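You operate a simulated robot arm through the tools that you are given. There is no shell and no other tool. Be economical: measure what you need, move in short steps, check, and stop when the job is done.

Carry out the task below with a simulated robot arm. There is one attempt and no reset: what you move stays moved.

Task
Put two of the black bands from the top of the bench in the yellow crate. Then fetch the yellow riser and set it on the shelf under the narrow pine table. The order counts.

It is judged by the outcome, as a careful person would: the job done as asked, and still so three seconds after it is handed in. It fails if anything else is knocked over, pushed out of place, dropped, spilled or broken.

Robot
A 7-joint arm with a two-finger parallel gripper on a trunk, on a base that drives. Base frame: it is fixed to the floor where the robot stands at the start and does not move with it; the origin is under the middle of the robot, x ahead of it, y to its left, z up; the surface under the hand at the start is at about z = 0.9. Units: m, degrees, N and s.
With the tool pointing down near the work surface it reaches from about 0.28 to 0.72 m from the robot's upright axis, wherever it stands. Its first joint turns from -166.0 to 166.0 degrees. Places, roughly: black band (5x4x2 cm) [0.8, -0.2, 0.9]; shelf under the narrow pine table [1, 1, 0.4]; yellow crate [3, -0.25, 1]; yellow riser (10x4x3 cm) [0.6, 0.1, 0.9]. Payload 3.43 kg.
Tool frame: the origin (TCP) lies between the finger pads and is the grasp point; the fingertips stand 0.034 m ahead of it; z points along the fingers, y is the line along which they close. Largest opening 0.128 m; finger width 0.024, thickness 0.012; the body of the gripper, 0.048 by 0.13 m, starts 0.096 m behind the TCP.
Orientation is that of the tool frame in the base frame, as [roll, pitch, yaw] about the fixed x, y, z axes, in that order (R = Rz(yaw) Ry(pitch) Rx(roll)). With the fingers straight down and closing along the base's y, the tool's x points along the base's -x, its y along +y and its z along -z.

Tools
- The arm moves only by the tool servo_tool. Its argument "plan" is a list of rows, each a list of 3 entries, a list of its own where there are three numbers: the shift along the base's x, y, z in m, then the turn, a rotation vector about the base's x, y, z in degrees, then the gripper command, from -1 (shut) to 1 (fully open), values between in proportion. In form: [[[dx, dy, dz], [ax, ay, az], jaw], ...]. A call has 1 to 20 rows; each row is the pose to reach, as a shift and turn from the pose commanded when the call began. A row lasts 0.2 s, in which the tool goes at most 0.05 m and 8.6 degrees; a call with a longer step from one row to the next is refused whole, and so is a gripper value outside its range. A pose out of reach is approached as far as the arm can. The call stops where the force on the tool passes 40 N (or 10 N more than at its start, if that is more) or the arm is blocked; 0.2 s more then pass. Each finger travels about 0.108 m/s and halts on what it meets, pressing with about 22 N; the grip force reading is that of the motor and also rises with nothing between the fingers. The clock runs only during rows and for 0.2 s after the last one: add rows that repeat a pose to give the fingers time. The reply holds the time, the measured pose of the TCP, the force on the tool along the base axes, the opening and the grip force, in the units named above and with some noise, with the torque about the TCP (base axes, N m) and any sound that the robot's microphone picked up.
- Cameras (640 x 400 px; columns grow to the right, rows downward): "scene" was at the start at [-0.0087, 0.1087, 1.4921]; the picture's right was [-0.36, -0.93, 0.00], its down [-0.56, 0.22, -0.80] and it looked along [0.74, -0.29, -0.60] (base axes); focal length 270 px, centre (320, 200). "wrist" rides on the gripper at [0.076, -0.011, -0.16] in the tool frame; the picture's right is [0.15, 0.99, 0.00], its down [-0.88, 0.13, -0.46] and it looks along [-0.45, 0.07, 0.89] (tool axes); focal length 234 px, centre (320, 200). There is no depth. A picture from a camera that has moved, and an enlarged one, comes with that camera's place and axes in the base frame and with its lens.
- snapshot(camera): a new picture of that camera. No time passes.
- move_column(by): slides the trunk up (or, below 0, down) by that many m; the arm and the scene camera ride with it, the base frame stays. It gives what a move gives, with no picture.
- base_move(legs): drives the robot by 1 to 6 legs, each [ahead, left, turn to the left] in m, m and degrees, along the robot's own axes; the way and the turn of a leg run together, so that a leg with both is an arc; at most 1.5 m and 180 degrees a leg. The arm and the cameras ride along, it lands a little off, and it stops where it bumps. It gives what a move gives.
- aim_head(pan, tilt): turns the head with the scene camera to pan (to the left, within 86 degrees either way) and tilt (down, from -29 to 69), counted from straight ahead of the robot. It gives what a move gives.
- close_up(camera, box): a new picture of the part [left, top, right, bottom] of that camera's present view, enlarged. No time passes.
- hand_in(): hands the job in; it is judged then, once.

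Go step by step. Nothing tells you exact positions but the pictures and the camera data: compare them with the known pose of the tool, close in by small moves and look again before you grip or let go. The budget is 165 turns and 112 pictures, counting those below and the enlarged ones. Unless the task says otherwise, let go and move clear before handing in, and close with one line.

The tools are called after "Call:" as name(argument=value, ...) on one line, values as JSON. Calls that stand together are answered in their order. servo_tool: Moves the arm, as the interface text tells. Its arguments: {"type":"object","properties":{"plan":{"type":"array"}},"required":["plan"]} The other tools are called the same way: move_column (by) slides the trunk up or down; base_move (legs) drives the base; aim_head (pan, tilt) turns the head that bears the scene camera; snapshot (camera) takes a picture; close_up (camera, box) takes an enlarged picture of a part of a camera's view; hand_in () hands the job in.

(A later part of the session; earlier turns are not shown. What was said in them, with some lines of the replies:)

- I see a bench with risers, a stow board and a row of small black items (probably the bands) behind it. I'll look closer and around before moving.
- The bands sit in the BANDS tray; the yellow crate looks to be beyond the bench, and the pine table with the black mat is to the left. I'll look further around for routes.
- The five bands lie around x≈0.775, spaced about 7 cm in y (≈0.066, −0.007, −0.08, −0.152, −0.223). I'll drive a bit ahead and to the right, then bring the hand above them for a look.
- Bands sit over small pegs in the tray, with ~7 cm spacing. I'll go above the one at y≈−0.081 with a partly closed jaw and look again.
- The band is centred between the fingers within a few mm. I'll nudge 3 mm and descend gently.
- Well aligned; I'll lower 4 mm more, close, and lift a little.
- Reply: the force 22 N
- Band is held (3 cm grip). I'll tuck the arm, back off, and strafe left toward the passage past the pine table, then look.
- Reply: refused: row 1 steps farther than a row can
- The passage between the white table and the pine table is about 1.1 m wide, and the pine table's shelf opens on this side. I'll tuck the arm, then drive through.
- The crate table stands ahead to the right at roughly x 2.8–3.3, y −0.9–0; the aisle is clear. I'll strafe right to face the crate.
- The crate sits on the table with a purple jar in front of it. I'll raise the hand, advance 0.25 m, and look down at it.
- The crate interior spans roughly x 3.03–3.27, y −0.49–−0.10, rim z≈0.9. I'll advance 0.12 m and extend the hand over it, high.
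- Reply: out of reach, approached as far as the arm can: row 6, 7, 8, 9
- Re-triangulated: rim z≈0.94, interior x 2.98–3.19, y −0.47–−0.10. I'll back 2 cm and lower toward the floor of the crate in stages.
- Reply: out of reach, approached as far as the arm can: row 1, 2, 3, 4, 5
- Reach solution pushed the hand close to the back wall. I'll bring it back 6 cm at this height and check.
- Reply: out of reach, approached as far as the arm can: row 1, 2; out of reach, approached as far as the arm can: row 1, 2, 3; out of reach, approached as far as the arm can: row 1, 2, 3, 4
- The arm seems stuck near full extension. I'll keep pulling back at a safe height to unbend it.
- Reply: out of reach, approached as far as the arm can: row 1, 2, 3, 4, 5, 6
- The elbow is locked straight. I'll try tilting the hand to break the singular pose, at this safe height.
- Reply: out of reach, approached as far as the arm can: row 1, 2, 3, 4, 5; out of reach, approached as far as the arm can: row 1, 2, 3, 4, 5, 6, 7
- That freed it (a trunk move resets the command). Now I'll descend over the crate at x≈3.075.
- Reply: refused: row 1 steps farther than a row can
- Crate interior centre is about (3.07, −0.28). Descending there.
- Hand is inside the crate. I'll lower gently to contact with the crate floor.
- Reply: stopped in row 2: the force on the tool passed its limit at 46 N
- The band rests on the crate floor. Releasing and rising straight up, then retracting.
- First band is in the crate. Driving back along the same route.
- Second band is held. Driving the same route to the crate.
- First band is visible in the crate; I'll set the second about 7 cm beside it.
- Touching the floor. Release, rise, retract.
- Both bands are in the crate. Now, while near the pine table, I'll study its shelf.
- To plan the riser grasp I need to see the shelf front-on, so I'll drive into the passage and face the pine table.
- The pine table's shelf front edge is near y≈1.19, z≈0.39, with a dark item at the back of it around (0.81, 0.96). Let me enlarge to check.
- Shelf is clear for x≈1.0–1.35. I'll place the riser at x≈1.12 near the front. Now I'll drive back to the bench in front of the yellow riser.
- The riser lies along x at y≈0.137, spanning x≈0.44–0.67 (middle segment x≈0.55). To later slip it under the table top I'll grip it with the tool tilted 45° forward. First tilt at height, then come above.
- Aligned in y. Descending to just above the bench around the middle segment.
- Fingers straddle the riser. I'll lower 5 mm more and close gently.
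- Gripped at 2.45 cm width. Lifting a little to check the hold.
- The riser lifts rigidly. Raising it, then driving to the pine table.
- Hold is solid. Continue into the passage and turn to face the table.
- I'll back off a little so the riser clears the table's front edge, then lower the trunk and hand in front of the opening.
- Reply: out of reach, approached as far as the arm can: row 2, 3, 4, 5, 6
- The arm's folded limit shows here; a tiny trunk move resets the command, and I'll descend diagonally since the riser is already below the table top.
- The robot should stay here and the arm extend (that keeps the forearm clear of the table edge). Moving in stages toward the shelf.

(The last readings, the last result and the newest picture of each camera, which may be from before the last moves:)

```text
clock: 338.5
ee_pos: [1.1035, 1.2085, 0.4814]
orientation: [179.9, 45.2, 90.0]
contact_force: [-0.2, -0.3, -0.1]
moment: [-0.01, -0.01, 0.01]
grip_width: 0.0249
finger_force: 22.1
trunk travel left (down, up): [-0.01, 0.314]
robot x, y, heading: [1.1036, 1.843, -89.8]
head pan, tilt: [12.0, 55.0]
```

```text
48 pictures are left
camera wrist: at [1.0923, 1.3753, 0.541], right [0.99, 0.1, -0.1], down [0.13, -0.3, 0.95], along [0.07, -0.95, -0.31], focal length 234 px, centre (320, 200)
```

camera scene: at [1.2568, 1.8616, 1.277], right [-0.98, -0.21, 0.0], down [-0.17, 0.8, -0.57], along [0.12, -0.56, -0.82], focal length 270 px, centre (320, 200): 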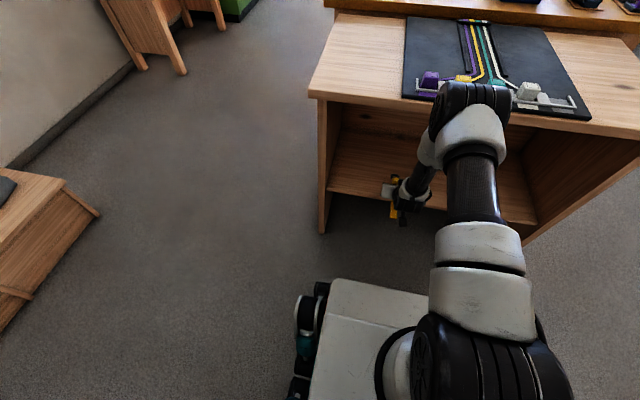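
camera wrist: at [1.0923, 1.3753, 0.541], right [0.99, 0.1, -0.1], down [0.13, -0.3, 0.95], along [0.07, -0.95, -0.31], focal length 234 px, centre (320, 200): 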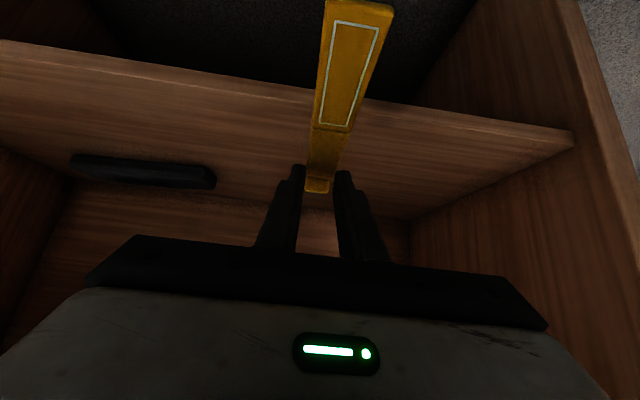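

Call:
servo_tool(plan=[[[0, -0.03, 0], [0, 0, 0], -1], [[0, -0.06, 0], [0, 0, 0], -1], [[0, -0.09, 0], [0, 0, 0], -1]])

Call:
snapshot(camera="scene")

Call:
snapshot(camera="wrist")

```text
clock: 339.3
ee_pos: [1.1047, 1.1182, 0.4808]
orientation: [179.9, 45.2, 89.9]
contact_force: [0.4, 0.3, -1.1]
moment: [0.07, 0.01, 0.01]
grip_width: 0.0249
finger_force: 22.1
trunk travel left (down, up): [-0.01, 0.314]
robot x, y, heading: [1.1011, 1.8408, -89.9]
head pan, tilt: [12.0, 55.0]
```

```text
47 pictures are left
camera scene: at [1.2568, 1.8616, 1.277], right [-0.98, -0.21, 0.0], down [-0.17, 0.8, -0.57], along [0.12, -0.56, -0.82], focal length 270 px, centre (320, 200)
```

scene: 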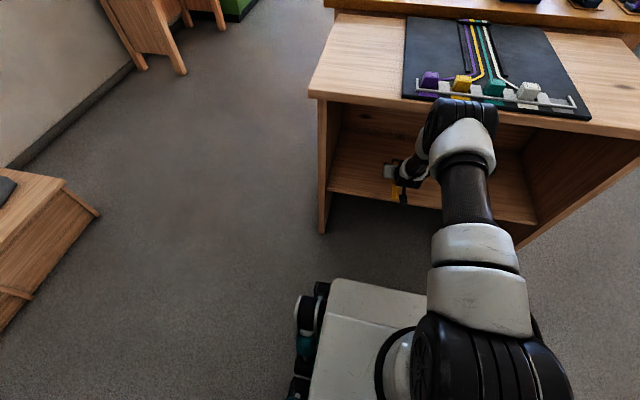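

```text
46 pictures are left
camera wrist: at [1.0933, 1.2864, 0.5404], right [0.99, 0.1, -0.1], down [0.13, -0.3, 0.95], along [0.07, -0.95, -0.31], focal length 234 px, centre (320, 200)
```

wrist: 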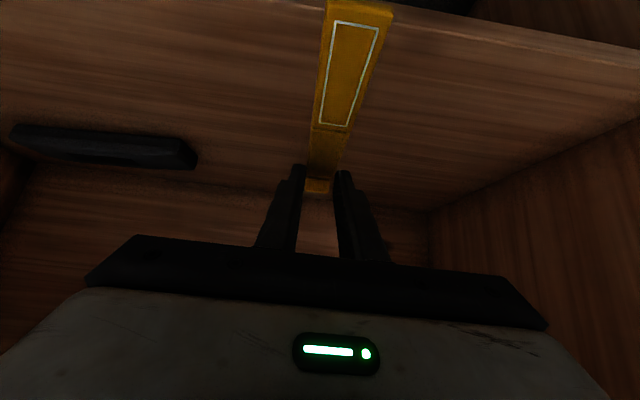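

Clearances look fine. Going in the remaining 7 cm, then checking.

Call:
servo_tool(plan=[[[0, -0.02, 0], [0, 0, 0], -1], [[0, -0.04, 0], [0, 0, 0], -1], [[0, -0.055, -0.005], [0, 0, 0], -1], [[0, -0.07, -0.015], [0, 0, 0], -1]])

Call:
snapshot(camera="scene")

Call:
snapshot(camera="wrist")

```text
clock: 340.3
ee_pos: [1.1036, 1.0489, 0.4662]
orientation: [179.9, 45.2, 89.9]
contact_force: [-0.5, -0.7, -1.5]
moment: [0.05, 0.0, 0.0]
grip_width: 0.0253
finger_force: 21.5
trunk travel left (down, up): [-0.01, 0.314]
robot x, y, heading: [1.1049, 1.841, -90.0]
head pan, tilt: [12.0, 55.0]
```

```text
45 pictures are left
camera scene: at [1.2568, 1.8616, 1.2771], right [-0.98, -0.21, 0.0], down [-0.17, 0.8, -0.57], along [0.12, -0.56, -0.82], focal length 270 px, centre (320, 200)
```

scene: 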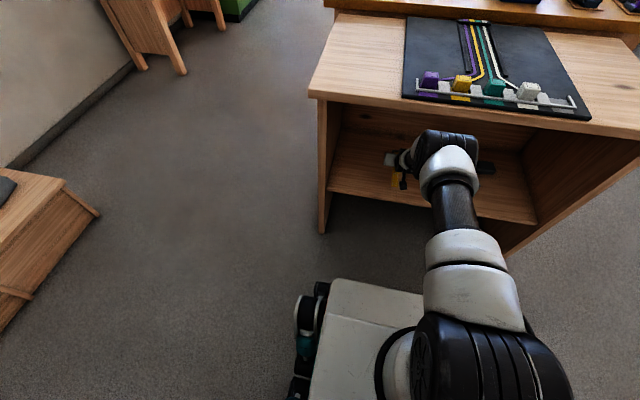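

```text
44 pictures are left
camera wrist: at [1.0924, 1.2158, 0.5253], right [0.99, 0.1, -0.1], down [0.13, -0.3, 0.95], along [0.07, -0.95, -0.31], focal length 234 px, centre (320, 200)
```

wrist: 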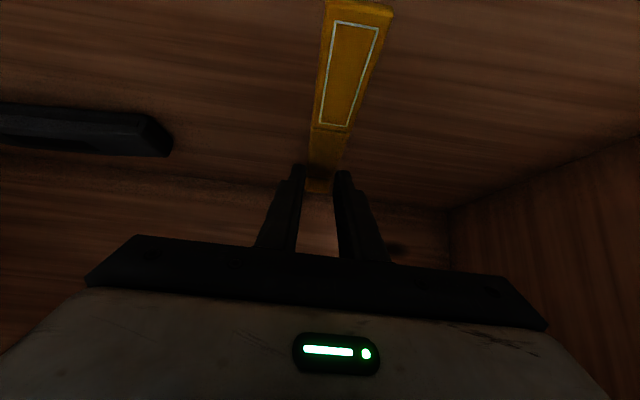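

Call:
close_up(camera="scene", box=[310, 80, 550, 240])

```text
2.50 times, centred on (430, 160) of scene
camera zoom: at [1.2568, 1.8616, 1.2771], right [-0.98, -0.21, 0.0], down [-0.17, 0.8, -0.57], along [0.12, -0.56, -0.82], focal length 675 px, centre (45, 300)
```

zoom: 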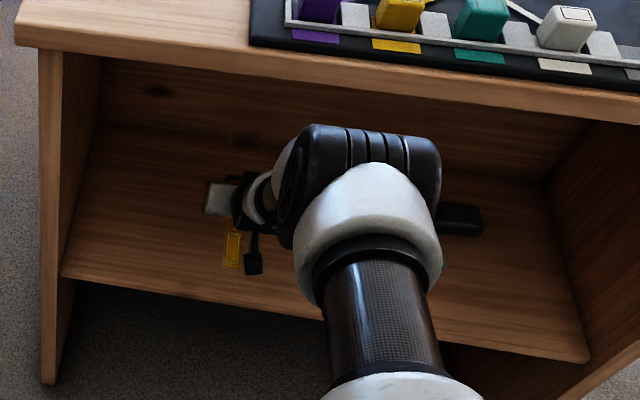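

The near end would be ~1 cm from the shelf edge; I'll go 2.5 cm deeper while lowering.

Call:
servo_tool(plan=[[[0, -0.015, 0], [0, 0, 0], -1], [[0, -0.025, -0.005], [0, 0, 0], -1], [[0, -0.025, -0.015], [0, 0, 0], -1], [[0, -0.025, -0.025], [0, 0, 0], -1]])

Call:
snapshot(camera="wrist")

```text
clock: 341.3
ee_pos: [1.1049, 1.022, 0.4411]
orientation: [179.9, 45.2, 89.9]
contact_force: [0.6, 0.4, -1.3]
moment: [0.05, 0.03, 0.03]
grip_width: 0.0251
finger_force: 21.9
trunk travel left (down, up): [-0.01, 0.314]
robot x, y, heading: [1.1035, 1.8429, -89.8]
head pan, tilt: [12.0, 55.0]
```

```text
42 pictures are left
camera wrist: at [1.0926, 1.1899, 0.4998], right [0.99, 0.1, -0.1], down [0.13, -0.3, 0.95], along [0.07, -0.95, -0.31], focal length 234 px, centre (320, 200)
```

wrist: 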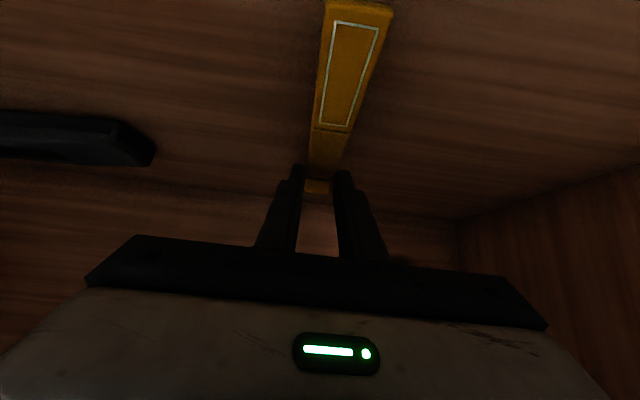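

Within reach. Lowering in 3 mm steps to contact.

Call:
servo_tool(plan=[[[0, 0, -0.003], [0, 0, 0], -1], [[0, 0, -0.006], [0, 0, 0], -1], [[0, 0, -0.009], [0, 0, 0], -1], [[0, 0, -0.012], [0, 0, 0], -1], [[0, 0, -0.015], [0, 0, 0], -1], [[0, 0, -0.018], [0, 0, 0], -1]])

```text
clock: 342.7
ee_pos: [1.1059, 1.0213, 0.4221]
orientation: [179.9, 45.3, 89.9]
contact_force: [0.0, -0.2, -0.5]
moment: [0.02, 0.01, 0.02]
grip_width: 0.025
finger_force: 22.1
trunk travel left (down, up): [-0.01, 0.314]
robot x, y, heading: [1.1015, 1.84, -90.1]
head pan, tilt: [12.0, 55.0]
```

Call:
servo_tool(plan=[[[0, 0, -0.002], [0, 0, 0], -1], [[0, 0, -0.004], [0, 0, 0], -1], [[0, 0, -0.006], [0, 0, 0], -1], [[0, 0, -0.008], [0, 0, 0], -1], [[0, 0, -0.01], [0, 0, 0], -1], [[0, 0, -0.012], [0, 0, 0], -1]])

Call:
snapshot(camera="wrist")

```text
clock: 344.1
ee_pos: [1.1045, 1.0234, 0.4149]
orientation: [180.0, 45.3, 89.9]
contact_force: [0.0, -0.4, -0.4]
moment: [-0.09, 0.07, -0.02]
grip_width: 0.0248
finger_force: 22.0
out of reach, approached as far as the arm can: row 6
trunk travel left (down, up): [-0.01, 0.314]
robot x, y, heading: [1.1004, 1.8437, -89.9]
head pan, tilt: [12.0, 55.0]
```

```text
41 pictures are left
camera wrist: at [1.0926, 1.1914, 0.4749], right [0.99, 0.1, -0.1], down [0.13, -0.3, 0.95], along [0.07, -0.95, -0.31], focal length 234 px, centre (320, 200)
```

wrist: 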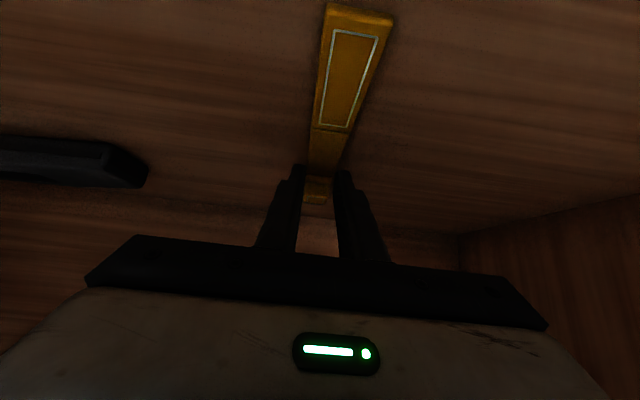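

The riser's image shifted relative to the fingers as it met the shelf, consistent with shelf z≈0.385. Releasing now, then lifting slightly with the trunk.

Call:
servo_tool(plan=[[[0, 0, 0], [0, 0, 0], -0.5], [[0, 0, 0], [0, 0, 0], -0.3], [[0, 0, 0], [0, 0, 0], -0.3]])

Call:
snapshot(camera="wrist")

```text
clock: 344.9
ee_pos: [1.104, 1.0237, 0.4156]
orientation: [179.9, 45.3, 89.9]
contact_force: [0.2, -0.7, -0.4]
moment: [-0.01, 0.01, 0.0]
grip_width: 0.0448
finger_force: 0.0
trunk travel left (down, up): [-0.01, 0.314]
robot x, y, heading: [1.1018, 1.842, -90.0]
head pan, tilt: [12.0, 55.0]
```

```text
40 pictures are left
camera wrist: at [1.0927, 1.1915, 0.4747], right [0.99, 0.1, -0.1], down [0.13, -0.3, 0.95], along [0.07, -0.95, -0.31], focal length 234 px, centre (320, 200)
```

wrist: 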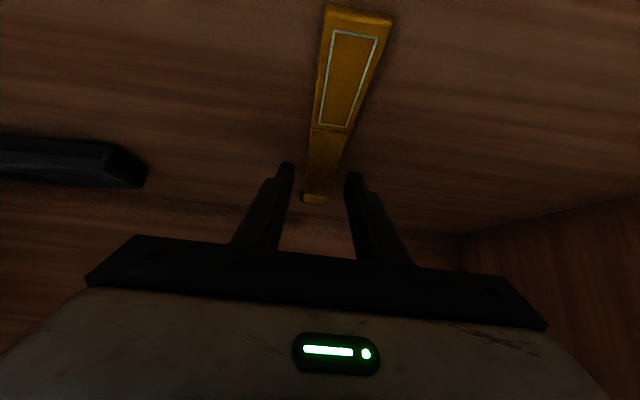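

It stayed put on release. Raising the trunk 4 cm to clear, then retracting.

Call:
move_column(by=0.04)

Call:
servo_tool(plan=[[[0, 0.03, 0.0], [0, 0, 0], -0.3], [[0, 0.06, 0.0], [0, 0, 0], -0.3], [[0, 0.1, 0.0], [0, 0, 0], -0.3], [[0, 0.14, 0.0], [0, 0, 0], -0.3], [[0, 0.18, 0.0], [0, 0, 0], -0.3], [[0, 0.22, 0.0], [0, 0, 0], -0.3]])

Call:
snapshot(camera="wrist")

Call:
snapshot(camera="scene")

```text
clock: 345.7
ee_pos: [1.1045, 1.0242, 0.4561]
orientation: [179.9, 45.3, 89.9]
contact_force: [0.3, 0.0, 0.6]
moment: [0.0, -0.03, 0.01]
grip_width: 0.0449
finger_force: 0.0
trunk travel left (down, up): [-0.05, 0.274]
robot x, y, heading: [1.1034, 1.8436, -89.9]
head pan, tilt: [12.0, 55.0]
```

```text
clock: 347.1
ee_pos: [1.1059, 1.2424, 0.4567]
orientation: [179.8, 45.3, 90.0]
contact_force: [0.2, -0.1, -0.2]
moment: [-0.01, -0.01, 0.01]
grip_width: 0.0448
finger_force: 0.0
trunk travel left (down, up): [-0.05, 0.274]
robot x, y, heading: [1.0977, 1.8415, -90.0]
head pan, tilt: [12.0, 55.0]
```

```text
39 pictures are left
camera wrist: at [1.0942, 1.4111, 0.5172], right [0.99, 0.1, -0.1], down [0.13, -0.29, 0.95], along [0.07, -0.95, -0.31], focal length 234 px, centre (320, 200)
```

wrist: 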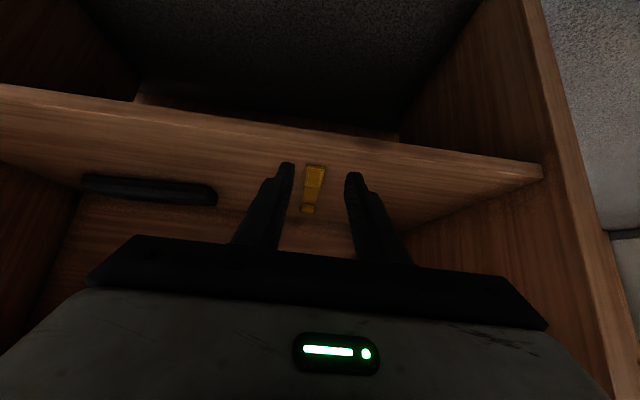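

```text
38 pictures are left
camera scene: at [1.2568, 1.8615, 1.317], right [-0.98, -0.21, 0.0], down [-0.17, 0.8, -0.57], along [0.12, -0.56, -0.82], focal length 270 px, centre (320, 200)
```

scene: 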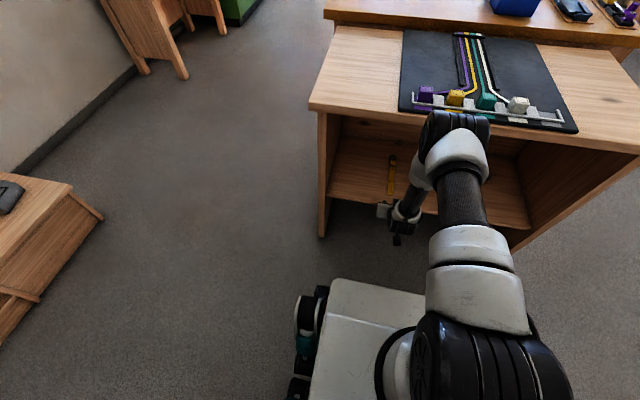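

The riser lies fully on the shelf. I'll retreat the hand outside the table and verify.

Call:
servo_tool(plan=[[[0, 0.04, 0.0], [0, 0, 0], -0.3], [[0, 0.08, 0.01], [0, 0, 0], -0.3], [[0, 0.1, 0.03], [0, 0, 0], -0.3]])

Call:
close_up(camera="scene", box=[310, 80, 550, 240])

```text
clock: 347.9
ee_pos: [1.1053, 1.3438, 0.4865]
orientation: [179.9, 45.3, 89.9]
contact_force: [0.2, -0.5, -1.0]
moment: [-0.02, 0.01, -0.05]
grip_width: 0.0448
finger_force: 0.0
trunk travel left (down, up): [-0.05, 0.274]
robot x, y, heading: [1.104, 1.8421, -89.8]
head pan, tilt: [12.0, 55.0]
```

```text
2.50 times, centred on (430, 160) of scene
camera zoom: at [1.2568, 1.8615, 1.317], right [-0.98, -0.21, 0.0], down [-0.17, 0.8, -0.57], along [0.12, -0.56, -0.82], focal length 675 px, centre (45, 300)
```

zoom: 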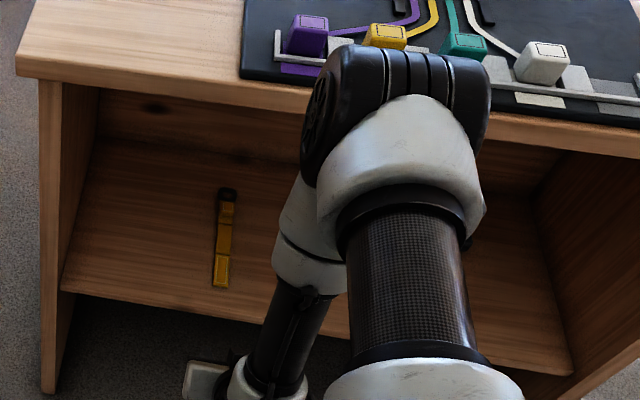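

The riser lies flat and wholly on the shelf, nothing else was disturbed, and both bands are in the crate. Handing in.

Call:
hand_in()

```text
The job is handed in.
```

The job is handed in: two black bands went into the yellow crate first, then the yellow riser onto the shelf under the narrow pine table.
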